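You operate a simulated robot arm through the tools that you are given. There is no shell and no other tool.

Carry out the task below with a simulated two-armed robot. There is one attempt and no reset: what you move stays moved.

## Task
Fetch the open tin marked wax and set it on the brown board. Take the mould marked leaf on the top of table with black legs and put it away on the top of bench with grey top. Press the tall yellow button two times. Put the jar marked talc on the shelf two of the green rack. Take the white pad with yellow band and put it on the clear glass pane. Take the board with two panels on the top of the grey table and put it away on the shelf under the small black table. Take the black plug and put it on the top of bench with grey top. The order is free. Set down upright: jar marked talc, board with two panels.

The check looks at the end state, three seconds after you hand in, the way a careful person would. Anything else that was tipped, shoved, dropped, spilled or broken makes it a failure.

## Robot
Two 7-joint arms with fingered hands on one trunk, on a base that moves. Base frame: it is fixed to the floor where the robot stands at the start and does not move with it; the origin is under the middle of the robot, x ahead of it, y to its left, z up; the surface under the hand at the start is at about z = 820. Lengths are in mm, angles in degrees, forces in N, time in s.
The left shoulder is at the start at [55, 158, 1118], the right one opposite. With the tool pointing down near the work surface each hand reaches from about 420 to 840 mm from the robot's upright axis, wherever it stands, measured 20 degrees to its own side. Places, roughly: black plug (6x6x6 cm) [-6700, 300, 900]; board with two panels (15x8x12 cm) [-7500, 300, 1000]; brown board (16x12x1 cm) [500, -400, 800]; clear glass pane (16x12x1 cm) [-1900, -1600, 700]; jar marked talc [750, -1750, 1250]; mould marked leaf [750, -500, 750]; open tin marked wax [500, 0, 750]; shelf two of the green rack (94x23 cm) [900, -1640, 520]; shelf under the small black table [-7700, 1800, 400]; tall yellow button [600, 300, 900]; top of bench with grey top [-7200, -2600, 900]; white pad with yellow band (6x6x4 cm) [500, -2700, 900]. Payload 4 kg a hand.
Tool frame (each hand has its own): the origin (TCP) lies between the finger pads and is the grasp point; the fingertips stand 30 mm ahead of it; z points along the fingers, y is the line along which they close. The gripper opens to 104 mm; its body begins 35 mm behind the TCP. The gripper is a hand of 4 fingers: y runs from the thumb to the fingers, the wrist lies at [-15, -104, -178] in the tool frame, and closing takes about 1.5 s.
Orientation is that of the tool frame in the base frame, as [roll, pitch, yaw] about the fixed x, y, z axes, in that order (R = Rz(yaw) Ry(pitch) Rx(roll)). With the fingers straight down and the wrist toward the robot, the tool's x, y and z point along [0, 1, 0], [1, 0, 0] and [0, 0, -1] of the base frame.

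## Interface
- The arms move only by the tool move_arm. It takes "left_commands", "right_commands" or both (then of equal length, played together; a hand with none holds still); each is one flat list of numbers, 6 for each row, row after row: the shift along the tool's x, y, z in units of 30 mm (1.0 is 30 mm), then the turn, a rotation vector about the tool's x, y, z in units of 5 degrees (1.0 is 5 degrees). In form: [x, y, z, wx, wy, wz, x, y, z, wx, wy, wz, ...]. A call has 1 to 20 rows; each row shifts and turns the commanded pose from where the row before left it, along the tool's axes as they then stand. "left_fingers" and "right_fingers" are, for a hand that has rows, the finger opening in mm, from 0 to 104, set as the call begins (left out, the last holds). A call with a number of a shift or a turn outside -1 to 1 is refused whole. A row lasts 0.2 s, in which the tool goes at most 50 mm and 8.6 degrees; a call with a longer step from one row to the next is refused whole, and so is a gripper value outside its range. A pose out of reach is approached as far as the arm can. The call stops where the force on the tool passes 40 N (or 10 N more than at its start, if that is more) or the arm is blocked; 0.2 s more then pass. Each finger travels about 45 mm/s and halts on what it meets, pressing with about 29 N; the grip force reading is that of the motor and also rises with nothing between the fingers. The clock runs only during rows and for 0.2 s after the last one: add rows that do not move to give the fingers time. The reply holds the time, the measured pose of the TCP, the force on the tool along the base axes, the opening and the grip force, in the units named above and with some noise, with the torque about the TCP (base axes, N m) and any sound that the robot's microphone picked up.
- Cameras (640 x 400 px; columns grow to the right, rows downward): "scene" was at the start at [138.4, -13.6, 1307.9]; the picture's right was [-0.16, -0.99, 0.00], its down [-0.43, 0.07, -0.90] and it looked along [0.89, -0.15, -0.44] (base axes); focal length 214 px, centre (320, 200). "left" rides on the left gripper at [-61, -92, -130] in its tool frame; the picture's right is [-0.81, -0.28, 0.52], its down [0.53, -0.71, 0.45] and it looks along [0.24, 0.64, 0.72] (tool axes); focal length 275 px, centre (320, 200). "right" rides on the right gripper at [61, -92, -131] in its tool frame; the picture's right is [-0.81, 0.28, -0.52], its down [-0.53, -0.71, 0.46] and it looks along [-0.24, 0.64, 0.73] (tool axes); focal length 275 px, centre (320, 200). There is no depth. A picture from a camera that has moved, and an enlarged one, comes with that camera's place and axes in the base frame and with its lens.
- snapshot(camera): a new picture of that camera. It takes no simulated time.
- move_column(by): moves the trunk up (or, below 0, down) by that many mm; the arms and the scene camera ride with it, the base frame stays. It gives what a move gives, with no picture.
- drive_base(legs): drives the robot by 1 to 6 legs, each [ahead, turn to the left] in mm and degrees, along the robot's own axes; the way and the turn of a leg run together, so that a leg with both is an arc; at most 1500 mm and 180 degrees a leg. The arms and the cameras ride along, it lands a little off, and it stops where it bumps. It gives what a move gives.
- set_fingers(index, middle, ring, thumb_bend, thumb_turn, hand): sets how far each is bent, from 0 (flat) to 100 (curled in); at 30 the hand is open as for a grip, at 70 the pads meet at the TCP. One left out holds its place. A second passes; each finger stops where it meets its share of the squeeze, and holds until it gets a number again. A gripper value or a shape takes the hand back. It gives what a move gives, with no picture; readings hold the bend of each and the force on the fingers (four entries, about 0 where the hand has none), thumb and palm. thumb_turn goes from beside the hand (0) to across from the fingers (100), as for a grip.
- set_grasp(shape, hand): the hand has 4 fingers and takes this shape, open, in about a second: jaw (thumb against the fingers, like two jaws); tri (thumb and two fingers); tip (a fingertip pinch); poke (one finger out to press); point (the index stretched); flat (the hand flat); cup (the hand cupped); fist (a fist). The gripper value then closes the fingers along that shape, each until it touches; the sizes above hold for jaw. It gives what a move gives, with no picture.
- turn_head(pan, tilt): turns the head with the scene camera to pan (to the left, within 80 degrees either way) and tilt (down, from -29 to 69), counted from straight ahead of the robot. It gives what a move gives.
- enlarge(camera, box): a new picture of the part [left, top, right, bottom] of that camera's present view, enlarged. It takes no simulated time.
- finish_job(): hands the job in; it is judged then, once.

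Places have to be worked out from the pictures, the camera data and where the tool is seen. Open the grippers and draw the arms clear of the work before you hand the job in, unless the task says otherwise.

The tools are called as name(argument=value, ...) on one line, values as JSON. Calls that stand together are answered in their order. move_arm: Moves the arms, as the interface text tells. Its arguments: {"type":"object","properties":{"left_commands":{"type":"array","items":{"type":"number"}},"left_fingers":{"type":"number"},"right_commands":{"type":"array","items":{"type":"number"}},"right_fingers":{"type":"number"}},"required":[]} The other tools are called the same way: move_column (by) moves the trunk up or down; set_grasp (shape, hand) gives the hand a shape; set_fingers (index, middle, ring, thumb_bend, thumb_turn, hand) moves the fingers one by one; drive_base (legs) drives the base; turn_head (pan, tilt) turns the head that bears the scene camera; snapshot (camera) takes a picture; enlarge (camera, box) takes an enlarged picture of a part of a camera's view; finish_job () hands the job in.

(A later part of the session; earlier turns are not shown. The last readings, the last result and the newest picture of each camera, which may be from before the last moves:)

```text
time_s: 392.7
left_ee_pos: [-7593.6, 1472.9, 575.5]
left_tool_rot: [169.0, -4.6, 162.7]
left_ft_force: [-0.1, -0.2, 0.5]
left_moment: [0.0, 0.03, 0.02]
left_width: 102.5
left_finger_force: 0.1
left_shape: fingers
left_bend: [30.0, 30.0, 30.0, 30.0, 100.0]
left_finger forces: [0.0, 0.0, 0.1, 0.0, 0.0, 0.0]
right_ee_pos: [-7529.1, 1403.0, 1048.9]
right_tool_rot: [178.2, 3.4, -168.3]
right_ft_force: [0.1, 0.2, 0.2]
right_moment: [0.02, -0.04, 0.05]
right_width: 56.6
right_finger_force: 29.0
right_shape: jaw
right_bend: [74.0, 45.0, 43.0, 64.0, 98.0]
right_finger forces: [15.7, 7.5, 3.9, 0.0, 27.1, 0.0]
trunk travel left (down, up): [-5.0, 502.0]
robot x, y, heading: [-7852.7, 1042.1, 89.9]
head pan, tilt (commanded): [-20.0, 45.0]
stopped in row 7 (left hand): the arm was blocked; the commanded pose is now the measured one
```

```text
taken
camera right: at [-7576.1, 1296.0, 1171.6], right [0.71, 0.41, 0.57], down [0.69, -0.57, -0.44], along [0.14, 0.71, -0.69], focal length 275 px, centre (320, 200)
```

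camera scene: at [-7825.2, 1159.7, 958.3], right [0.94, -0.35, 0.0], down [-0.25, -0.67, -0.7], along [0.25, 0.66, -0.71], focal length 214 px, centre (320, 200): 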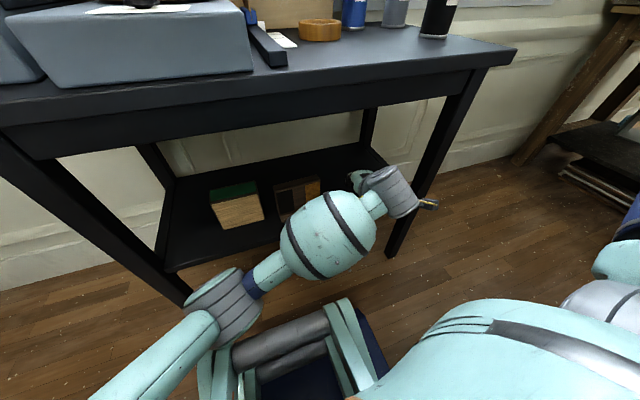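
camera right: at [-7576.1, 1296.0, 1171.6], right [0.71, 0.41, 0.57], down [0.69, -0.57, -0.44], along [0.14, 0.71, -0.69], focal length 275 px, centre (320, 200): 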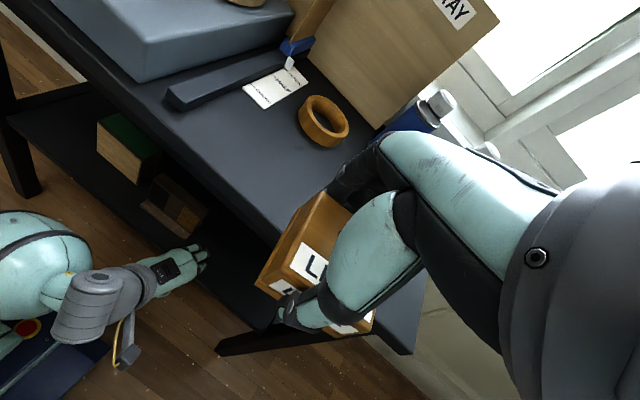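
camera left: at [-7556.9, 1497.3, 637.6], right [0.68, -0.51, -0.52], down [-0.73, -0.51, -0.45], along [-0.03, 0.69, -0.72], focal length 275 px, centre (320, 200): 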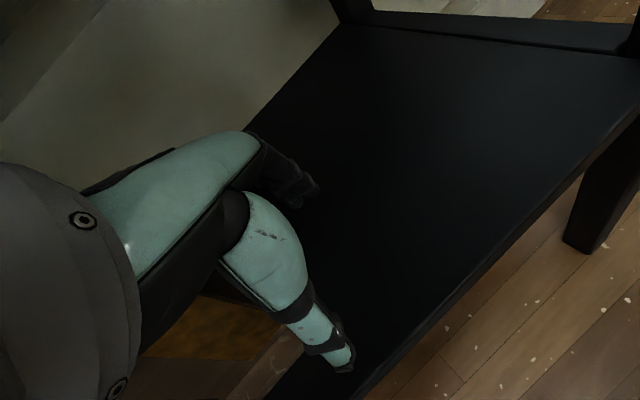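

The arm got blocked by the robot's own base, but the hand is already out in front of the shelf, and the board stands upright beside the block. I drive straight back 250 mm to get clear of the table.

drive_base(legs=[[-250, 0]])

turn_head(pan=-10, tilt=35)

snapshot(camera="scene")

```text
time_s: 394.6
left_ee_pos: [-7598.0, 1220.8, 576.2]
left_tool_rot: [169.1, -4.6, 163.2]
left_ft_force: [-0.2, 0.3, 0.6]
left_moment: [0.04, 0.01, -0.01]
left_width: 102.4
left_finger_force: 0.2
left_shape: fingers
left_bend: [30.0, 30.0, 30.0, 30.0, 100.0]
left_finger forces: [0.0, 0.1, 0.1, 0.1, 0.0, 0.0]
right_ee_pos: [-7532.3, 1150.5, 1048.9]
right_tool_rot: [178.6, 3.6, -168.1]
right_ft_force: [0.2, -0.5, -0.3]
right_moment: [0.04, 0.01, 0.05]
right_width: 57.0
right_finger_force: 28.9
right_shape: jaw
right_bend: [74.0, 45.0, 43.0, 64.0, 98.0]
right_finger forces: [15.7, 7.6, 3.9, 0.1, 26.9, 0.0]
trunk travel left (down, up): [-5.0, 502.0]
robot x, y, heading: [-7853.5, 783.2, 90.1]
head pan, tilt (commanded): [-20.0, 45.0]
```

```text
time_s: 395.3
left_ee_pos: [-7597.5, 1214.1, 580.9]
left_tool_rot: [168.3, -4.8, 163.1]
left_ft_force: [-1.1, 0.1, -0.1]
left_moment: [-0.02, 0.05, -0.02]
left_width: 102.5
left_finger_force: 0.1
left_shape: fingers
left_bend: [30.0, 30.0, 30.0, 30.0, 100.0]
left_finger forces: [0.0, 0.0, 0.0, 0.0, 0.0, 0.0]
right_ee_pos: [-7533.2, 1140.1, 1052.9]
right_tool_rot: [177.2, 3.3, -167.9]
right_ft_force: [-0.3, -0.5, -1.6]
right_moment: [0.01, -0.02, -0.02]
right_width: 57.1
right_finger_force: 28.9
right_shape: jaw
right_bend: [74.0, 45.0, 43.0, 64.0, 98.0]
right_finger forces: [15.7, 7.5, 4.0, 0.1, 27.0, 0.0]
trunk travel left (down, up): [-5.0, 502.0]
robot x, y, heading: [-7853.8, 783.8, 89.9]
head pan, tilt (commanded): [-10.0, 35.0]
```

```text
taken
camera scene: at [-7839.1, 917.4, 973.6], right [0.98, -0.18, 0.0], down [-0.1, -0.58, -0.81], along [0.14, 0.8, -0.58], focal length 214 px, centre (320, 200)
```

scene: 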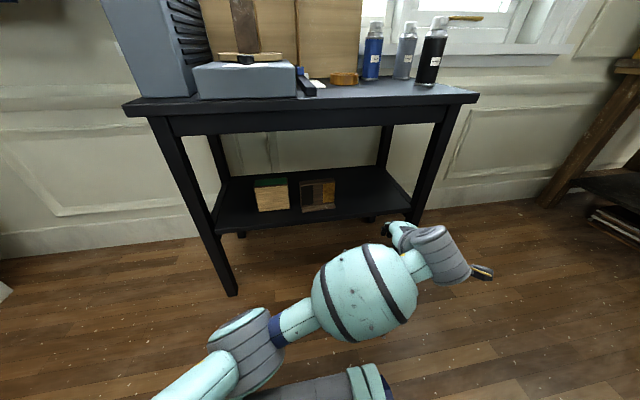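

I enlarge to confirm the board's standing position on the shelf.

enlarge(camera="scene", box=[210, 150, 430, 250])

enlarge(camera="scene", box=[100, 0, 500, 130])

```text
2.91 times, centred on (320, 200) of scene
camera zoom: at [-7839.1, 917.4, 973.6], right [0.98, -0.18, 0.0], down [-0.1, -0.58, -0.81], along [0.14, 0.8, -0.58], focal length 624 px, centre (320, 200)
```

zoom: 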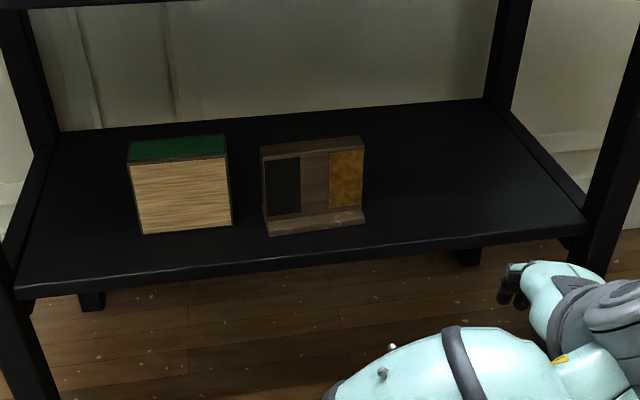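

```text
1.60 times, centred on (300, 65) of scene
camera zoom: at [-7839.1, 917.4, 973.6], right [0.98, -0.18, 0.0], down [-0.1, -0.58, -0.81], along [0.14, 0.8, -0.58], focal length 343 px, centre (352, 416)
```

zoom: 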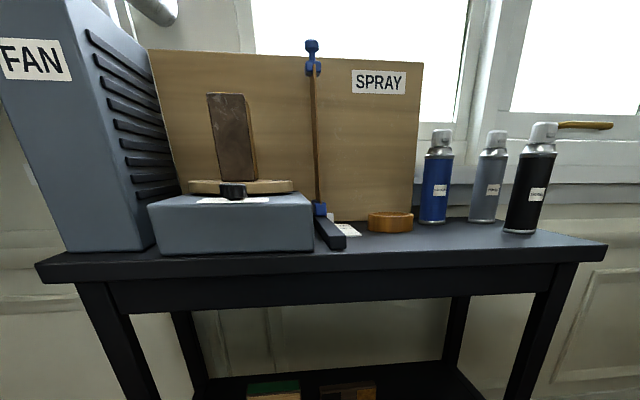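

The board stands upright on the shelf and nothing else was disturbed. I raise the trunk and bring the left hand back to a level, normal carrying pose.

move_column(by=475)

move_arm(left_commands=[0.5, -0.2, -0.2, 0.6, 0, -0.9, 0.6, 0, -0.2, 0.6, 0, -0.9, 0.7, 0, 0, 0.6, -0.3, -0.9, 0.8, 0.3, 0, 0.5, -0.3, -0.9, 0.9, 0.3, 0, 0, -0.3, 0, 0.9, 0.3, 0, 0, 0, 0, 0.9, 0.3, 0, 0, 0, 0, 0.9, 0.3, 0, 0, 0, 0, 0.9, 0.2, 0, 0, 0, 0, 0.9, 0, 0, 0, 0, 0, 0.9, 0, 0, 0, 0, 0, 0.9, 0, 0, 0, 0, 0, 0, 0, 0, 0, 0, 0], left_fingers=104)

snapshot(camera="scene")

```text
refused: 475 is not a number from -400 to 400
```

```text
time_s: 396.5
left_ee_pos: [-7697.6, 1253.1, 670.3]
left_tool_rot: [169.1, 2.0, -179.3]
left_ft_force: [-0.4, -0.6, -0.5]
left_moment: [0.02, 0.05, -0.03]
left_width: 104.1
left_finger_force: 0.1
left_shape: jaw
left_bend: [30.0, 30.0, 30.0, 30.0, 98.0]
left_finger forces: [0.0, 0.0, 0.0, 0.0, 0.0, 0.0]
right_ee_pos: [-7535.5, 1128.2, 1059.2]
right_tool_rot: [175.6, 3.3, -167.6]
right_ft_force: [0.0, -1.6, -1.0]
right_moment: [-0.01, 0.02, -0.02]
right_width: 57.1
right_finger_force: 29.3
right_shape: jaw
right_bend: [74.0, 45.0, 43.0, 64.0, 98.0]
right_finger forces: [15.6, 7.5, 3.9, 0.0, 27.1, 0.1]
trunk travel left (down, up): [-5.0, 502.0]
robot x, y, heading: [-7853.9, 788.4, 89.8]
head pan, tilt (commanded): [-10.0, 35.0]
stopped in row 6 (left hand): the arm was blocked; the commanded pose is now the measured one
```

```text
taken
camera scene: at [-7839.0, 915.8, 972.8], right [0.98, -0.17, 0.0], down [-0.1, -0.57, -0.81], along [0.14, 0.8, -0.58], focal length 214 px, centre (320, 200)
```

scene: 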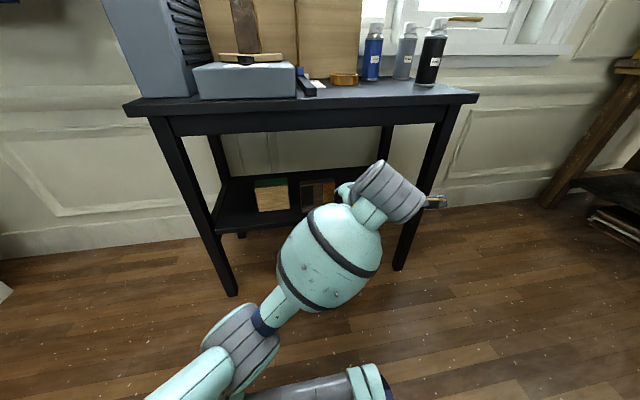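

The column call was over its limit. I raise the trunk 400 mm now.

move_column(by=400)

snapshot(camera="scene")

```text
time_s: 400.4
left_ee_pos: [-7698.1, 1253.7, 1068.5]
left_tool_rot: [169.4, 2.0, -179.4]
left_ft_force: [-0.7, -0.5, 0.2]
left_moment: [-0.04, 0.02, 0.0]
left_width: 103.9
left_finger_force: 0.0
left_shape: jaw
left_bend: [30.0, 30.0, 30.0, 30.0, 98.0]
left_finger forces: [0.1, 0.1, 0.1, 0.1, 0.0, 0.0]
right_ee_pos: [-7535.3, 1129.9, 1459.0]
right_tool_rot: [175.6, 3.0, -167.5]
right_ft_force: [-0.1, 0.3, -0.5]
right_moment: [0.0, 0.0, 0.0]
right_width: 57.4
right_finger_force: 29.2
right_shape: jaw
right_bend: [74.0, 45.0, 43.0, 64.0, 98.0]
right_finger forces: [15.6, 7.5, 3.8, 0.1, 27.0, 0.1]
trunk travel left (down, up): [-405.0, 102.0]
robot x, y, heading: [-7857.4, 784.6, 89.9]
head pan, tilt (commanded): [-10.0, 35.0]
```

```text
taken
camera scene: at [-7839.0, 922.8, 1372.7], right [0.98, -0.17, 0.0], down [-0.1, -0.58, -0.81], along [0.14, 0.8, -0.58], focal length 214 px, centre (320, 200)
```

scene: 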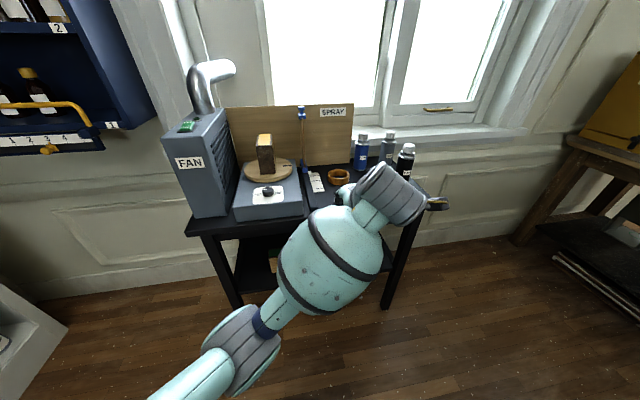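

The trunk is up. I swing the left hand back to the left side, level it, and raise it.

move_arm(left_commands=[0.5, 0, -0.5, 0.43, 0.2, 0, 0.8, 0, -0.5, 0.43, 0.2, 0, 0.9, 0, -0.4, 0.43, 0, 0, 0.9, 0, -0.4, 0.43, 0, 0, 0.9, 0, -0.4, 0.4, 0, 0, 0.9, 0, -0.4, 0, 0, 0, 0.9, 0, -0.3, 0, 0, 0, 0.9, 0, 0, 0, 0, 0, 0.9, 0, 0, 0, 0, 0, 0.9, 0, 0, 0, 0, 0, 0.9, 0, 0, 0, 0, 0, 0.8, 0, 0, 0, 0, 0, 0, 0, 0, 0, 0, 0], right_commands=[0, 0, 0, 0.4, 0, 0, 0, 0, 0, 0.4, 0, 0, 0, 0.4, 0.4, 0, 0, 0, 0, 0.4, 0.4, 0, 0, 0, 0, 0.4, 0.5, 0, 0, 0, 0, 0.4, 0.5, 0, 0, 0, 0, 0.4, 0.5, 0, 0, 0, 0, 0.4, 0.5, 0, 0, 0, 0, 0, 0.5, 0, 0, 0, 0, 0, 0.5, 0, 0, 0, 0, 0, 0, 0, 0, 0, 0, 0, 0, 0, 0, 0, 0, 0, 0, 0, 0, 0])

turn_head(pan=-60, tilt=25)

snapshot(camera="scene")

```text
time_s: 403.2
left_ee_pos: [-8000.4, 1328.8, 1063.9]
left_tool_rot: [179.9, 0.0, -179.0]
left_ft_force: [-0.3, 0.3, 0.1]
left_moment: [0.02, 0.0, 0.02]
left_width: 103.8
left_finger_force: 0.0
left_shape: jaw
left_bend: [30.0, 30.0, 30.0, 30.0, 98.0]
left_finger forces: [0.0, 0.0, 0.0, 0.0, 0.0, 0.0]
left hand out of reach, approached as far as the arm can: row 1, 2, 3, 4, 5, 6, 7, 10
right_ee_pos: [-7539.6, 1198.7, 1340.7]
right_tool_rot: [-179.4, 3.5, -167.9]
right_ft_force: [-0.8, 0.5, -0.4]
right_moment: [0.0, -0.01, 0.03]
right_width: 57.1
right_finger_force: 29.0
right_shape: jaw
right_bend: [74.0, 45.0, 43.0, 64.0, 98.0]
right_finger forces: [15.6, 7.5, 3.9, 0.0, 27.0, 0.0]
trunk travel left (down, up): [-405.0, 102.0]
robot x, y, heading: [-7851.7, 784.4, 90.0]
head pan, tilt (commanded): [-10.0, 35.0]
```

```text
time_s: 404.4
left_ee_pos: [-8000.3, 1329.2, 1064.2]
left_tool_rot: [-179.9, 0.1, -179.1]
left_ft_force: [-0.1, -0.2, -0.2]
left_moment: [-0.03, 0.01, 0.04]
left_width: 104.3
left_finger_force: 0.0
left_shape: jaw
left_bend: [30.0, 30.0, 30.0, 30.0, 98.0]
left_finger forces: [0.0, 0.0, 0.0, 0.0, 0.0, 0.0]
right_ee_pos: [-7540.2, 1200.0, 1342.2]
right_tool_rot: [-179.3, 3.6, -168.0]
right_ft_force: [0.3, -0.6, -0.7]
right_moment: [0.02, -0.02, -0.01]
right_width: 57.2
right_finger_force: 29.4
right_shape: jaw
right_bend: [74.0, 45.0, 43.0, 64.0, 98.0]
right_finger forces: [15.6, 7.6, 4.0, 0.1, 27.0, 0.0]
trunk travel left (down, up): [-405.0, 102.0]
robot x, y, heading: [-7853.2, 783.0, 89.9]
head pan, tilt (commanded): [-60.0, 25.0]
```

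```text
taken
camera scene: at [-7774.6, 882.5, 1388.9], right [0.5, -0.87, 0.01], down [-0.37, -0.22, -0.9], along [0.79, 0.45, -0.43], focal length 214 px, centre (320, 200)
```

scene: 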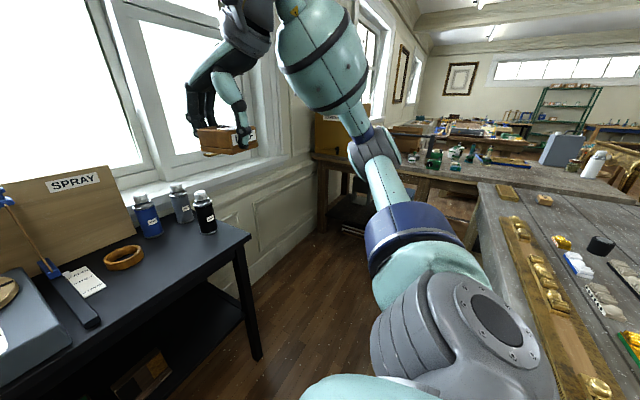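

The area north of the grey table is free. Before turning, I retract the left hand 145 mm and raise the trunk 100 mm so nothing touches the black table's tall items.

move_arm(left_commands=[0, -0.5, 0, 0, 0, 0, 0, -0.9, 0, 0, 0, 0, 0, -0.9, 0, 0, 0, 0, 0, -0.9, 0, 0, 0, 0, 0, -0.9, 0, 0, 0, 0, 0, -0.7, 0, 0, 0, 0, 0, 0, 0, 0, 0, 0])

move_column(by=100)

drive_base(legs=[[300, 0], [0, -90]])

turn_head(pan=0, tilt=30)

snapshot(camera="scene")

```text
time_s: 405.9
left_ee_pos: [-7993.2, 1232.6, 996.9]
left_tool_rot: [179.9, 0.0, -179.1]
left_ft_force: [-0.5, -0.8, 0.0]
left_moment: [0.01, 0.01, 0.06]
left_width: 103.9
left_finger_force: 0.0
left_shape: jaw
left_bend: [30.0, 30.0, 30.0, 30.0, 98.0]
left_finger forces: [0.0, 0.0, 0.0, 0.1, 0.0, 0.0]
left hand out of reach, approached as far as the arm can: row 1, 2, 3, 4, 5, 6
right_ee_pos: [-7539.7, 1199.3, 1341.4]
right_tool_rot: [-179.4, 3.4, -168.0]
right_ft_force: [-0.6, 0.3, -0.7]
right_moment: [0.0, 0.0, -0.01]
right_width: 57.3
right_finger_force: 28.8
right_shape: jaw
right_bend: [74.0, 45.0, 43.0, 64.0, 98.0]
right_finger forces: [15.7, 7.5, 4.0, 0.0, 27.0, 0.0]
trunk travel left (down, up): [-405.0, 102.0]
robot x, y, heading: [-7849.8, 786.3, 89.6]
head pan, tilt (commanded): [-60.0, 25.0]
```

```text
time_s: 407.3
left_ee_pos: [-7993.9, 1232.4, 1097.6]
left_tool_rot: [179.9, 0.1, -179.1]
left_ft_force: [-0.2, 0.5, -0.3]
left_moment: [-0.02, 0.01, -0.01]
left_width: 103.8
left_finger_force: 0.1
left_shape: jaw
left_bend: [30.0, 30.0, 30.0, 30.0, 98.0]
left_finger forces: [0.0, 0.0, 0.0, 0.0, 0.0, 0.1]
right_ee_pos: [-7539.6, 1198.5, 1441.6]
right_tool_rot: [-179.4, 3.5, -168.0]
right_ft_force: [-0.1, 0.2, -1.9]
right_moment: [0.01, 0.0, 0.02]
right_width: 57.0
right_finger_force: 29.1
right_shape: jaw
right_bend: [74.0, 45.0, 43.0, 64.0, 98.0]
right_finger forces: [15.5, 7.5, 3.8, 0.0, 26.9, 0.1]
trunk travel left (down, up): [-505.0, 2.0]
robot x, y, heading: [-7855.4, 785.0, 90.0]
head pan, tilt (commanded): [-60.0, 25.0]
```

```text
time_s: 413.8
left_ee_pos: [-7411.5, 1239.3, 1096.7]
left_tool_rot: [179.8, 0.1, 92.6]
left_ft_force: [0.2, 0.3, 0.1]
left_moment: [0.0, -0.01, 0.02]
left_width: 104.1
left_finger_force: 0.0
left_shape: jaw
left_bend: [30.0, 30.0, 30.0, 30.0, 98.0]
left_finger forces: [0.1, 0.1, 0.0, 0.0, 0.0, 0.0]
right_ee_pos: [-7432.6, 784.4, 1441.5]
right_tool_rot: [-179.4, 3.4, 103.8]
right_ft_force: [0.5, 0.2, -0.6]
right_moment: [-0.01, 0.01, 0.05]
right_width: 57.4
right_finger_force: 29.1
right_shape: jaw
right_bend: [74.0, 45.0, 43.0, 64.0, 98.0]
right_finger forces: [15.8, 7.6, 4.0, 0.0, 26.8, 0.0]
trunk travel left (down, up): [-505.0, 2.0]
robot x, y, heading: [-7855.4, 1098.6, 1.4]
head pan, tilt (commanded): [-60.0, 25.0]
```

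```text
time_s: 415.1
left_ee_pos: [-7424.1, 1237.7, 1102.1]
left_tool_rot: [179.2, 0.1, 92.5]
left_ft_force: [0.8, -0.5, -0.5]
left_moment: [0.01, -0.01, 0.01]
left_width: 104.1
left_finger_force: 0.1
left_shape: jaw
left_bend: [30.0, 30.0, 30.0, 30.0, 97.0]
left_finger forces: [0.1, 0.0, 0.1, 0.1, 0.0, 0.1]
right_ee_pos: [-7447.7, 784.6, 1445.6]
right_tool_rot: [180.0, 3.8, 103.7]
right_ft_force: [1.0, -0.6, -0.3]
right_moment: [-0.01, 0.0, 0.01]
right_width: 57.0
right_finger_force: 28.3
right_shape: jaw
right_bend: [74.0, 45.0, 43.0, 64.0, 98.0]
right_finger forces: [15.6, 7.6, 4.1, 0.0, 27.1, 0.0]
trunk travel left (down, up): [-505.0, 2.0]
robot x, y, heading: [-7852.6, 1097.3, 1.7]
head pan, tilt (commanded): [0.0, 30.0]
```

```text
taken
camera scene: at [-7712.6, 1101.2, 1480.0], right [0.03, -1.0, 0.0], down [-0.51, -0.01, -0.86], along [0.86, 0.02, -0.51], focal length 214 px, centre (320, 200)
```

scene: 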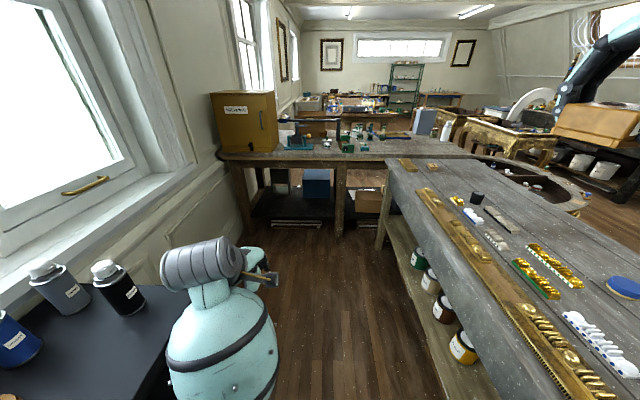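

I'm facing along the gap between the tables. I drive diagonally to ≈[-6950,1230] and turn to face the grey table from its north side (−y).

drive_base(legs=[[0, 6.7], [913, 0], [0, -98]])

turn_head(pan=0, tilt=35)

snapshot(camera="scene")

```text
time_s: 425.6
left_ee_pos: [-6813.1, 788.9, 1099.3]
left_tool_rot: [178.8, 0.0, 1.3]
left_ft_force: [0.7, 0.6, -0.9]
left_moment: [0.03, 0.0, 0.0]
left_width: 103.6
left_finger_force: 0.0
left_shape: jaw
left_bend: [30.0, 30.0, 30.0, 30.0, 97.0]
left_finger forces: [0.0, 0.1, 0.0, 0.1, 0.0, 0.1]
right_ee_pos: [-7267.0, 822.9, 1445.9]
right_tool_rot: [-180.0, 3.7, 12.3]
right_ft_force: [-0.4, -0.4, -1.1]
right_moment: [-0.03, 0.01, 0.0]
right_width: 57.2
right_finger_force: 28.9
right_shape: jaw
right_bend: [74.0, 45.0, 43.0, 64.0, 98.0]
right_finger forces: [15.6, 7.4, 3.8, 0.0, 26.9, 0.0]
trunk travel left (down, up): [-505.0, 2.0]
robot x, y, heading: [-6936.9, 1222.4, -89.9]
head pan, tilt (commanded): [0.0, 30.0]
```

```text
time_s: 426.3
left_ee_pos: [-6811.9, 799.5, 1104.6]
left_tool_rot: [177.9, 0.0, 1.4]
left_ft_force: [-0.5, 0.4, -0.5]
left_moment: [0.05, 0.03, 0.0]
left_width: 103.9
left_finger_force: 0.0
left_shape: jaw
left_bend: [30.0, 30.0, 30.0, 30.0, 97.0]
left_finger forces: [0.0, 0.1, 0.0, 0.0, 0.0, 0.1]
right_ee_pos: [-7267.1, 838.5, 1450.1]
right_tool_rot: [179.4, 3.9, 12.2]
right_ft_force: [-0.6, -1.3, -0.9]
right_moment: [0.02, -0.02, 0.0]
right_width: 57.2
right_finger_force: 28.8
right_shape: jaw
right_bend: [74.0, 45.0, 43.0, 64.0, 98.0]
right_finger forces: [15.6, 7.5, 4.1, 0.0, 27.1, 0.1]
trunk travel left (down, up): [-505.0, 2.0]
robot x, y, heading: [-6934.8, 1221.7, -89.8]
head pan, tilt (commanded): [0.0, 35.0]
```

```text
taken
camera scene: at [-6933.0, 1082.7, 1472.1], right [-1.0, 0.0, 0.0], down [0.0, 0.59, -0.81], along [0.0, -0.81, -0.59], focal length 214 px, centre (320, 200)
```

scene: 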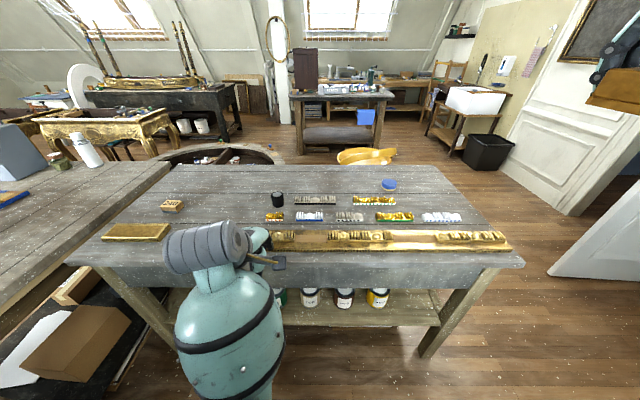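

The plug stands ≈[-6743,330] on the grey table, 300 mm from this edge. I enlarge its surroundings.

enlarge(camera="scene", box=[230, 170, 350, 260])

enlarge(camera="scene", box=[60, 130, 540, 370])

snapshot(camera="left")

```text
4.44 times, centred on (290, 215) of scene
camera zoom: at [-6933.0, 1082.7, 1472.1], right [-1.0, 0.0, 0.0], down [0.0, 0.59, -0.81], along [0.0, -0.81, -0.59], focal length 953 px, centre (453, 133)
```

zoom: 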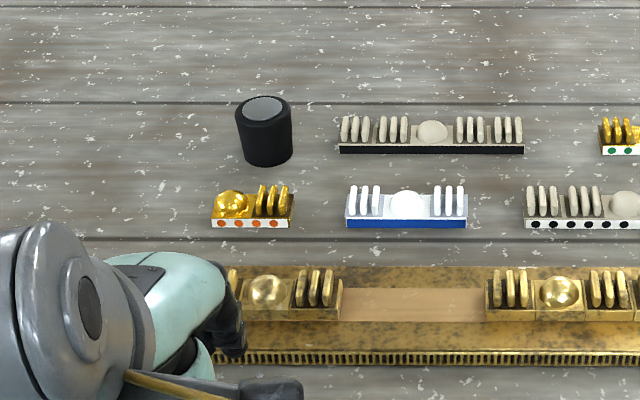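

```text
1.33 times, centred on (300, 250) of scene
camera zoom: at [-6933.0, 1082.7, 1472.1], right [-1.0, 0.0, 0.0], down [0.0, 0.59, -0.81], along [0.0, -0.81, -0.59], focal length 286 px, centre (347, 133)
```

zoom: 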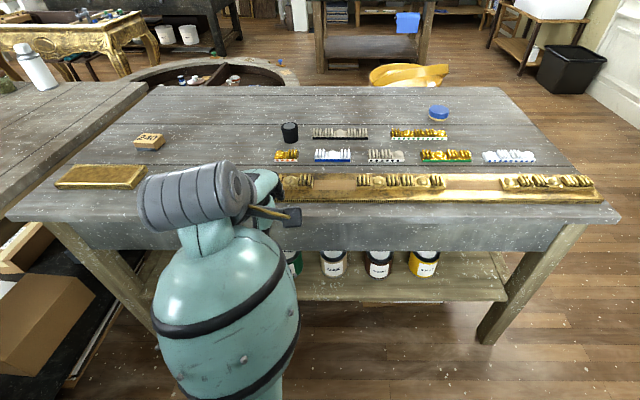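

```text
taken
camera left: at [-6874.9, 893.5, 1231.5], right [-0.82, 0.24, -0.53], down [0.52, 0.71, -0.48], along [0.26, -0.66, -0.7], focal length 275 px, centre (320, 200)
```

left: 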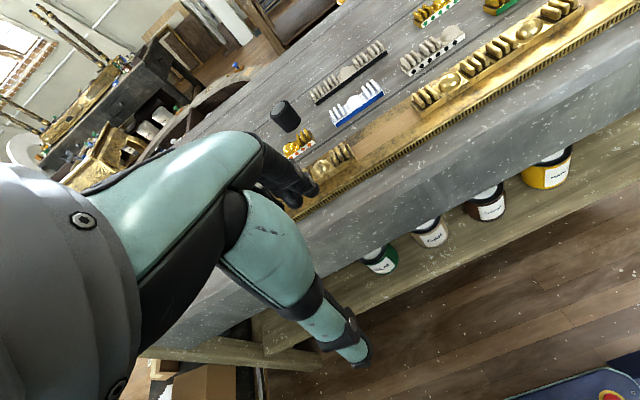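

The plug (≈56 mm wide) is at ≈[-6746,323]; ≈49 mm gap to a gold piece on my side and ≈46 mm to a comb at its west. I drive 190 mm closer.

drive_base(legs=[[190, 0]])

turn_head(pan=10, tilt=45)

snapshot(camera="scene")

```text
time_s: 427.9
left_ee_pos: [-6810.7, 612.9, 1107.5]
left_tool_rot: [177.8, 0.1, 1.5]
left_ft_force: [-0.3, -0.7, 0.0]
left_moment: [0.02, 0.0, -0.01]
left_width: 103.8
left_finger_force: 0.1
left_shape: jaw
left_bend: [30.0, 30.0, 30.0, 30.0, 97.0]
left_finger forces: [0.0, 0.0, 0.1, 0.0, 0.0, 0.1]
right_ee_pos: [-7263.5, 652.8, 1452.4]
right_tool_rot: [178.9, 4.0, 12.4]
right_ft_force: [0.6, -1.0, -0.7]
right_moment: [0.01, -0.02, 0.04]
right_width: 57.1
right_finger_force: 29.0
right_shape: jaw
right_bend: [74.0, 45.0, 43.0, 64.0, 98.0]
right_finger forces: [15.6, 7.5, 4.0, 0.1, 27.1, 0.0]
trunk travel left (down, up): [-505.0, 2.0]
robot x, y, heading: [-6929.5, 1025.9, -89.4]
head pan, tilt (commanded): [0.0, 35.0]
```

```text
time_s: 428.7
left_ee_pos: [-6810.4, 613.8, 1107.3]
left_tool_rot: [177.6, 0.1, 1.5]
left_ft_force: [-0.2, 0.1, -0.1]
left_moment: [0.03, 0.01, 0.03]
left_width: 104.1
left_finger_force: 0.1
left_shape: jaw
left_bend: [30.0, 30.0, 30.0, 30.0, 97.0]
left_finger forces: [0.0, 0.1, 0.0, 0.0, 0.1, 0.0]
right_ee_pos: [-7265.8, 652.8, 1453.8]
right_tool_rot: [178.8, 4.2, 12.3]
right_ft_force: [0.1, 0.1, -0.4]
right_moment: [-0.03, 0.01, 0.01]
right_width: 57.2
right_finger_force: 29.2
right_shape: jaw
right_bend: [74.0, 45.0, 43.0, 64.0, 98.0]
right_finger forces: [15.6, 7.5, 4.0, 0.1, 27.2, 0.0]
trunk travel left (down, up): [-505.0, 2.0]
robot x, y, heading: [-6933.4, 1027.5, -89.5]
head pan, tilt (commanded): [10.0, 45.0]
```

```text
taken
camera scene: at [-6917.9, 907.4, 1458.6], right [-0.98, -0.18, 0.0], down [-0.13, 0.7, -0.7], along [0.13, -0.69, -0.71], focal length 214 px, centre (320, 200)
```

scene: 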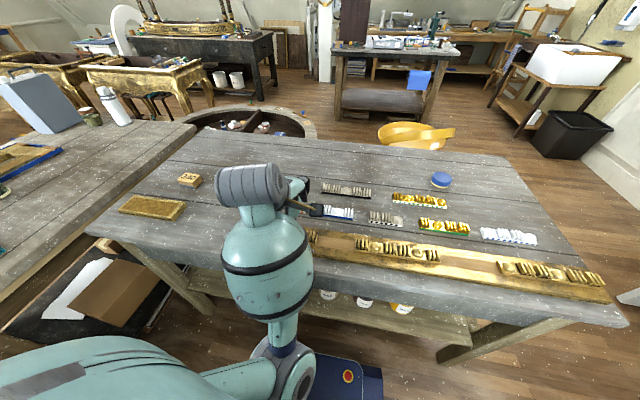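

I move the left hand (opening 84 mm) over the plug to TCP ≈[-6746,323,1010].

move_arm(left_commands=[0.188, 0.976, 0.2, 0.24, 0, 0, 0.188, 0.976, 0.2, 0.24, 0, 0, 0.188, 0.976, 0.2, 0, 0, 0.15, 0.188, 0.976, 0.2, 0, 0, 0.15, 0.188, 0.976, 0.3, 0, 0, 0, 0.188, 0.976, 0.4, 0, 0, 0, 0.188, 0.976, 0.4, 0, 0, 0, 0.188, 0.976, 0.4, 0, 0, 0, 0.188, 0.976, 0.4, 0, 0, 0, 0.188, 0.976, 0.5, 0, 0, 0, 0, 0, 0, 0, 0, 0], left_fingers=84)

snapshot(camera="left")

enlarge(camera="scene", box=[220, 110, 380, 230])

```text
time_s: 431.1
left_ee_pos: [-6750.0, 315.2, 1009.8]
left_tool_rot: [-179.6, 0.0, 0.1]
left_ft_force: [-0.4, -0.2, -0.6]
left_moment: [-0.03, 0.05, 0.02]
left_width: 84.3
left_finger_force: 0.1
left_shape: jaw
left_bend: [27.0, 34.0, 31.0, 49.0, 99.0]
left_finger forces: [0.1, 0.0, 0.1, 0.0, 0.0, 0.0]
right_ee_pos: [-7264.4, 645.6, 1451.5]
right_tool_rot: [179.2, 4.0, 12.4]
right_ft_force: [0.3, 1.0, -1.5]
right_moment: [0.04, -0.03, -0.01]
right_width: 57.4
right_finger_force: 29.1
right_shape: jaw
right_bend: [74.0, 45.0, 43.0, 64.0, 98.0]
right_finger forces: [15.6, 7.5, 3.9, 0.0, 27.0, 0.0]
trunk travel left (down, up): [-505.0, 2.0]
robot x, y, heading: [-6931.7, 1026.3, -89.6]
head pan, tilt (commanded): [10.0, 45.0]
```

```text
taken
camera left: at [-6811.3, 405.3, 1139.3], right [-0.81, 0.28, -0.51], down [0.53, 0.72, -0.45], along [0.24, -0.64, -0.73], focal length 275 px, centre (320, 200)
```

left: 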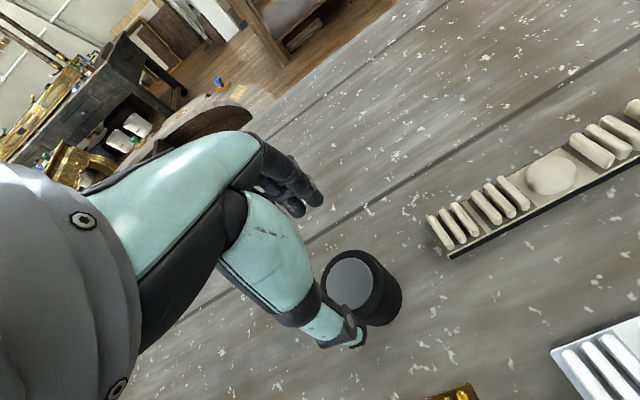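

```text
3.33 times, centred on (300, 170) of scene
camera zoom: at [-6918.0, 897.4, 1457.7], right [-0.98, -0.18, 0.0], down [-0.13, 0.7, -0.7], along [0.13, -0.69, -0.72], focal length 715 px, centre (387, 300)
```

zoom: 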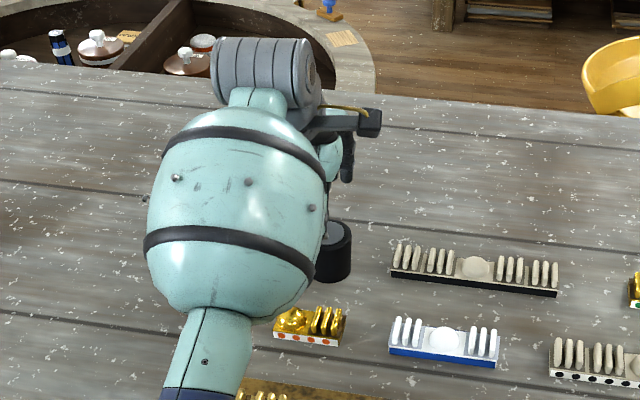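

The plug is at ≈[-6746,323]. The 84 mm jaw setting leaves the thumb too far in, so I set an even opening (all at 36), correct the position, and descend partway.

set_fingers(hand="left", index=35, middle=35, ring=35, thumb_bend=36)

move_arm(left_commands=[0.13, -0.27, 0.5, 0, 0, 0, 0, 0, 0.5, 0, 0, 0, 0, 0, 0.17, 0, 0, 0, 0, 0, 0, 0, 0, 0])

snapshot(camera="left")

enlarge(camera="scene", box=[220, 110, 380, 230])

```text
time_s: 432.1
left_ee_pos: [-6749.4, 313.7, 1008.4]
left_tool_rot: [-179.3, 0.0, 0.1]
left_ft_force: [0.1, 0.4, -0.7]
left_moment: [-0.01, -0.03, -0.02]
left_width: 89.1
left_finger_force: 0.1
left_shape: fingers
left_bend: [35.0, 35.0, 35.0, 36.0, 99.0]
left_finger forces: [0.1, 0.0, 0.0, 0.0, 0.1, 0.1]
right_ee_pos: [-7264.6, 644.7, 1450.5]
right_tool_rot: [179.2, 4.0, 12.5]
right_ft_force: [0.1, -0.1, -0.8]
right_moment: [-0.05, -0.02, 0.04]
right_width: 57.4
right_finger_force: 29.0
right_shape: jaw
right_bend: [74.0, 45.0, 43.0, 64.0, 98.0]
right_finger forces: [15.6, 7.5, 4.0, 0.0, 27.1, 0.0]
trunk travel left (down, up): [-505.0, 2.0]
robot x, y, heading: [-6930.4, 1025.5, -89.6]
head pan, tilt (commanded): [10.0, 45.0]
```

```text
time_s: 433.1
left_ee_pos: [-6747.6, 322.1, 973.7]
left_tool_rot: [-179.5, 0.0, 0.0]
left_ft_force: [-0.1, 0.8, -0.1]
left_moment: [0.02, 0.0, 0.0]
left_width: 89.0
left_finger_force: 0.1
left_shape: fingers
left_bend: [35.0, 35.0, 35.0, 36.0, 99.0]
left_finger forces: [0.0, 0.0, 0.0, 0.0, 0.0, 0.0]
right_ee_pos: [-7264.8, 645.5, 1450.3]
right_tool_rot: [179.1, 4.0, 12.4]
right_ft_force: [0.0, -1.0, -0.1]
right_moment: [-0.03, -0.01, 0.03]
right_width: 57.2
right_finger_force: 29.4
right_shape: jaw
right_bend: [74.0, 45.0, 43.0, 64.0, 98.0]
right_finger forces: [15.6, 7.4, 4.1, 0.0, 27.1, 0.0]
trunk travel left (down, up): [-505.0, 2.0]
robot x, y, heading: [-6934.9, 1027.6, -89.5]
head pan, tilt (commanded): [10.0, 45.0]
```

```text
taken
camera left: at [-6807.8, 411.9, 1104.4], right [-0.81, 0.28, -0.51], down [0.53, 0.72, -0.45], along [0.24, -0.64, -0.73], focal length 275 px, centre (320, 200)
```

left: 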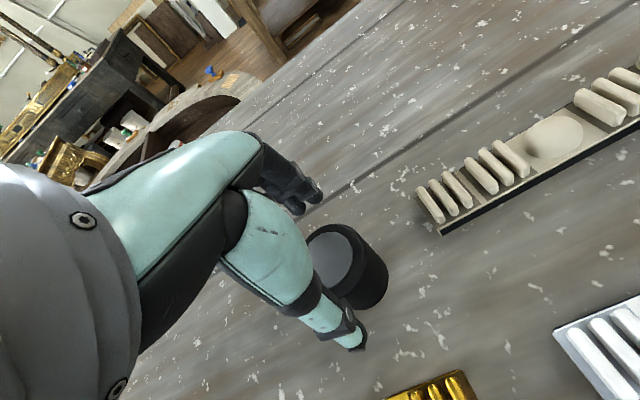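

```text
3.33 times, centred on (300, 170) of scene
camera zoom: at [-6917.7, 897.2, 1457.7], right [-0.98, -0.18, 0.0], down [-0.13, 0.7, -0.7], along [0.13, -0.69, -0.72], focal length 715 px, centre (387, 300)
```

zoom: 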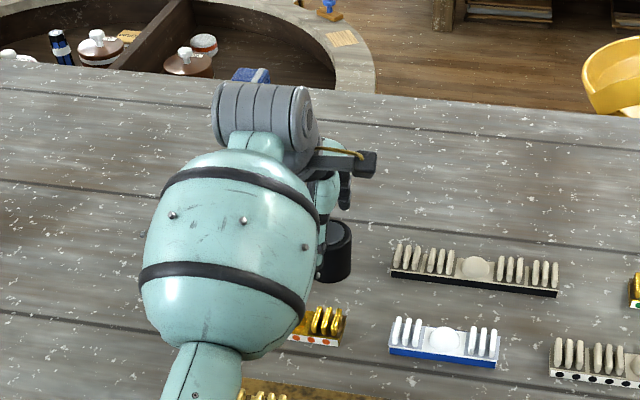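

The plug is centred between thumb and fingers. I descend 48 mm and close.

move_arm(left_commands=[-0.05, -0.05, 0.5, 0, 0, 0, 0, 0, 0.5, 0, 0, 0, 0, 0, 0.4, 0, 0, 0, 0, 0, 0.2, 0, 0, 0, 0, 0, 0, 0, 0, 0])

snapshot(camera="left")

move_arm(left_commands=[0, 0, 0, 0, 0, 0, 0, 0, 0, 0, 0, 0, 0, 0, 0, 0, 0, 0, 0, 0, 0, 0, 0, 0, 0, 0, 0, 0, 0, 0, 0, 0, 0, 0, 0, 0, 0, 0, 0, 0, 0, 0, 0, 0, 0, 0, 0, 0], left_fingers=38)

snapshot(camera="left")

```text
time_s: 434.3
left_ee_pos: [-6748.9, 325.4, 930.9]
left_tool_rot: [179.9, -0.1, 0.0]
left_ft_force: [0.5, 2.6, 21.2]
left_moment: [-1.11, -0.21, 0.06]
left_width: 89.3
left_finger_force: 11.3
left_shape: fingers
left_bend: [35.0, 32.0, 35.0, 36.0, 99.0]
left_finger forces: [0.1, 20.8, 0.0, 0.0, 0.1, 0.1]
right_ee_pos: [-7264.7, 649.2, 1450.2]
right_tool_rot: [179.2, 4.0, 12.5]
right_ft_force: [0.6, -0.1, -0.9]
right_moment: [-0.02, 0.01, -0.03]
right_width: 57.1
right_finger_force: 29.3
right_shape: jaw
right_bend: [74.0, 45.0, 43.0, 64.0, 98.0]
right_finger forces: [15.6, 7.5, 4.0, 0.1, 27.1, 0.0]
trunk travel left (down, up): [-505.0, 2.0]
robot x, y, heading: [-6932.0, 1023.1, -89.7]
head pan, tilt (commanded): [10.0, 45.0]
```

```text
taken
camera left: at [-6810.9, 416.5, 1060.1], right [-0.81, 0.27, -0.52], down [0.53, 0.71, -0.46], along [0.24, -0.65, -0.72], focal length 275 px, centre (320, 200)
```

left: 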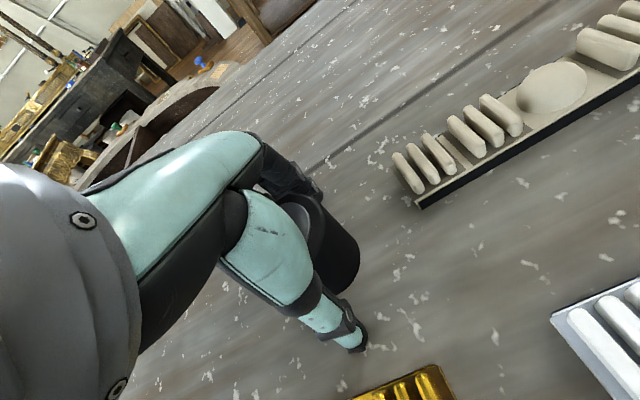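

```text
time_s: 436.1
left_ee_pos: [-6749.9, 324.1, 930.7]
left_tool_rot: [-179.9, 0.0, 0.0]
left_ft_force: [-1.5, -7.3, 23.0]
left_moment: [-0.99, 0.09, -0.02]
left_width: 45.4
left_finger_force: 29.2
left_shape: jaw
left_bend: [74.0, 43.0, 49.0, 76.0, 100.0]
left_finger forces: [25.5, 18.9, 2.5, 0.1, 23.5, 0.0]
right_ee_pos: [-7265.7, 648.6, 1450.4]
right_tool_rot: [179.1, 4.0, 12.5]
right_ft_force: [-0.2, -0.2, -1.4]
right_moment: [0.03, -0.04, -0.02]
right_width: 57.3
right_finger_force: 28.8
right_shape: jaw
right_bend: [74.0, 45.0, 43.0, 64.0, 98.0]
right_finger forces: [15.6, 7.5, 4.0, 0.0, 27.2, 0.1]
trunk travel left (down, up): [-505.0, 2.0]
robot x, y, heading: [-6929.8, 1024.1, -89.5]
head pan, tilt (commanded): [10.0, 45.0]
```

```text
taken
camera left: at [-6811.4, 415.7, 1060.0], right [-0.81, 0.27, -0.52], down [0.53, 0.71, -0.46], along [0.24, -0.65, -0.72], focal length 275 px, centre (320, 200)
```

left: 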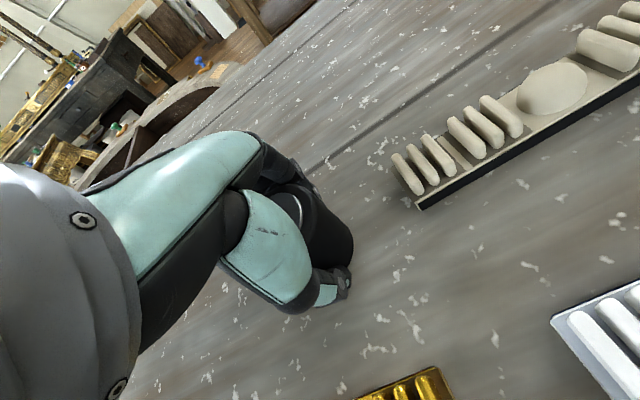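

A finger came down on the plug's top edge (21 N), so this grip is poor. I open again and lift clear to look.

set_fingers(hand="left", index=24, middle=24, ring=24, thumb_bend=34)

move_arm(left_commands=[0, 0, -0.4, 0, 0, 0, 0, 0, -0.7, 0, 0, 0, 0, 0, -0.9, 0, 0, 0, 0, 0, -0.5, 0, 0, 0, 0, 0, 0, 0, 0, 0])

snapshot(camera="left")

enlarge(camera="scene", box=[220, 110, 380, 230])

```text
time_s: 437.1
left_ee_pos: [-6749.5, 325.7, 924.8]
left_tool_rot: [-179.5, 0.1, 0.0]
left_ft_force: [-0.8, -1.4, 14.0]
left_moment: [-0.33, -0.05, 0.0]
left_width: 107.6
left_finger_force: 6.5
left_shape: fingers
left_bend: [24.0, 23.0, 24.0, 33.0, 100.0]
left_finger forces: [0.0, 7.9, 0.1, 0.0, 5.4, 0.0]
right_ee_pos: [-7264.7, 647.9, 1451.3]
right_tool_rot: [179.1, 4.0, 12.4]
right_ft_force: [0.1, 0.0, -0.8]
right_moment: [0.01, -0.01, 0.01]
right_width: 57.0
right_finger_force: 29.2
right_shape: jaw
right_bend: [74.0, 45.0, 43.0, 64.0, 98.0]
right_finger forces: [15.6, 7.5, 4.0, 0.0, 27.0, 0.1]
trunk travel left (down, up): [-505.0, 2.0]
robot x, y, heading: [-6931.9, 1026.8, -89.7]
head pan, tilt (commanded): [10.0, 45.0]
```

```text
time_s: 438.3
left_ee_pos: [-6750.5, 324.8, 1002.6]
left_tool_rot: [-179.5, 0.1, -0.1]
left_ft_force: [-0.5, -1.1, 0.0]
left_moment: [-0.01, -0.01, 0.01]
left_width: 106.8
left_finger_force: 0.0
left_shape: fingers
left_bend: [24.0, 24.0, 24.0, 34.0, 100.0]
left_finger forces: [0.0, 0.0, 0.0, 0.0, 0.0, 0.0]
right_ee_pos: [-7265.0, 646.0, 1451.3]
right_tool_rot: [179.1, 4.0, 12.5]
right_ft_force: [0.8, 1.2, -1.4]
right_moment: [0.01, 0.01, 0.01]
right_width: 57.2
right_finger_force: 28.6
right_shape: jaw
right_bend: [74.0, 45.0, 43.0, 64.0, 98.0]
right_finger forces: [15.6, 7.4, 4.0, 0.0, 27.0, 0.1]
trunk travel left (down, up): [-505.0, 2.0]
robot x, y, heading: [-6933.7, 1020.6, -89.3]
head pan, tilt (commanded): [10.0, 45.0]
```

```text
taken
camera left: at [-6811.1, 414.4, 1132.3], right [-0.81, 0.28, -0.51], down [0.53, 0.72, -0.45], along [0.24, -0.64, -0.73], focal length 275 px, centre (320, 200)
```

left: 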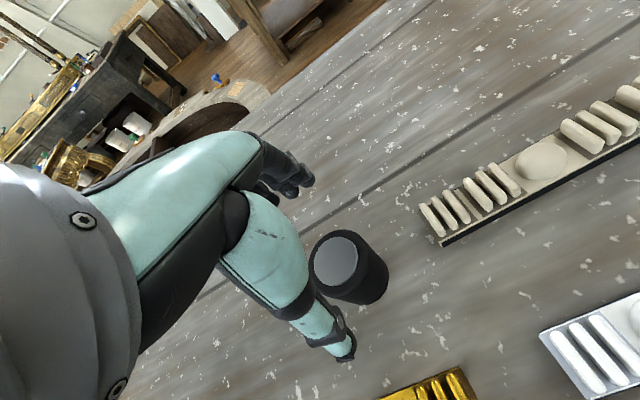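

```text
3.33 times, centred on (300, 170) of scene
camera zoom: at [-6917.9, 896.9, 1457.6], right [-0.98, -0.18, 0.0], down [-0.13, 0.7, -0.7], along [0.13, -0.69, -0.72], focal length 715 px, centre (387, 300)
```

zoom: 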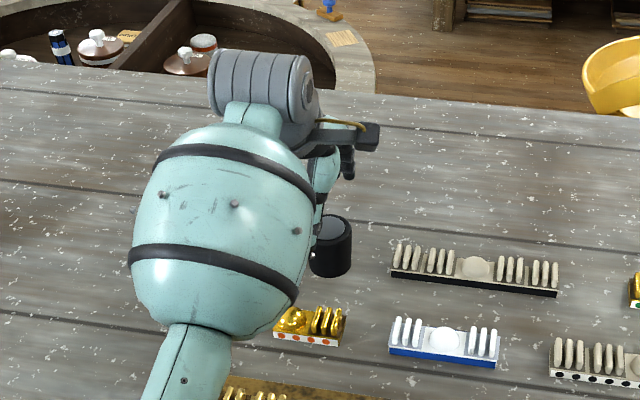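

The plug still stands at ≈[-6748,319]. I open the fingers wider (22/30), shift 6 mm toward the plug's far side and descend again.

set_fingers(hand="left", index=20, middle=20, ring=20, thumb_bend=30)

move_arm(left_commands=[0.05, 0.2, 0.5, 0, 0, 0, 0, 0, 0.6, 0, 0, 0, 0, 0, 0.5, 0, 0, 0, 0, 0, 0.4, 0, 0, 0, 0, 0, 0, 0, 0, 0])

snapshot(camera="left")

enlarge(camera="scene", box=[220, 110, 380, 230])

```text
time_s: 439.3
left_ee_pos: [-6750.3, 325.5, 1002.5]
left_tool_rot: [-179.5, 0.0, -0.1]
left_ft_force: [-0.2, 0.1, 0.4]
left_moment: [-0.01, 0.0, -0.02]
left_width: 116.9
left_finger_force: 0.0
left_shape: fingers
left_bend: [20.0, 20.0, 20.0, 30.0, 100.0]
left_finger forces: [0.1, 0.0, 0.0, 0.0, 0.0, 0.1]
right_ee_pos: [-7264.2, 644.4, 1451.6]
right_tool_rot: [179.2, 4.0, 12.3]
right_ft_force: [0.0, -0.2, -1.1]
right_moment: [0.01, 0.01, 0.01]
right_width: 57.4
right_finger_force: 28.9
right_shape: jaw
right_bend: [74.0, 45.0, 43.0, 64.0, 98.0]
right_finger forces: [15.6, 7.4, 4.0, 0.0, 27.0, 0.1]
trunk travel left (down, up): [-505.0, 2.0]
robot x, y, heading: [-6932.8, 1024.5, -89.5]
head pan, tilt (commanded): [10.0, 45.0]
```

```text
time_s: 440.5
left_ee_pos: [-6747.1, 318.8, 939.9]
left_tool_rot: [-179.4, 0.1, -0.1]
left_ft_force: [0.7, 0.3, -0.1]
left_moment: [-0.02, 0.02, 0.01]
left_width: 116.6
left_finger_force: 0.0
left_shape: fingers
left_bend: [20.0, 20.0, 20.0, 30.0, 100.0]
left_finger forces: [0.0, 0.0, 0.1, 0.0, 0.0, 0.0]
right_ee_pos: [-7264.8, 645.6, 1450.5]
right_tool_rot: [179.2, 4.0, 12.5]
right_ft_force: [-0.2, -0.2, -1.2]
right_moment: [-0.02, 0.02, 0.02]
right_width: 57.1
right_finger_force: 28.9
right_shape: jaw
right_bend: [74.0, 45.0, 43.0, 64.0, 98.0]
right_finger forces: [15.6, 7.5, 4.0, 0.0, 27.1, 0.1]
trunk travel left (down, up): [-505.0, 2.0]
robot x, y, heading: [-6930.6, 1029.1, -89.5]
head pan, tilt (commanded): [10.0, 45.0]
```

```text
taken
camera left: at [-6808.7, 408.7, 1070.8], right [-0.81, 0.28, -0.51], down [0.53, 0.72, -0.45], along [0.24, -0.64, -0.73], focal length 275 px, centre (320, 200)
```

left: 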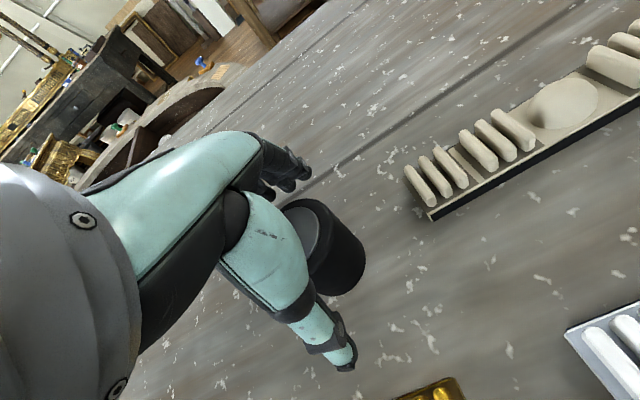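

```text
3.33 times, centred on (300, 170) of scene
camera zoom: at [-6917.8, 896.8, 1457.6], right [-0.98, -0.18, 0.0], down [-0.13, 0.71, -0.7], along [0.13, -0.69, -0.72], focal length 715 px, centre (387, 300)
```

zoom: 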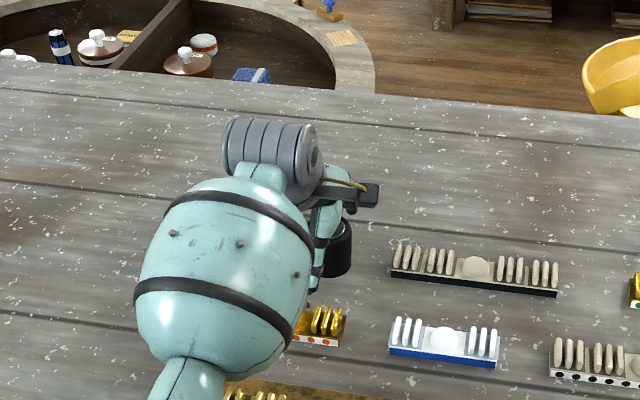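

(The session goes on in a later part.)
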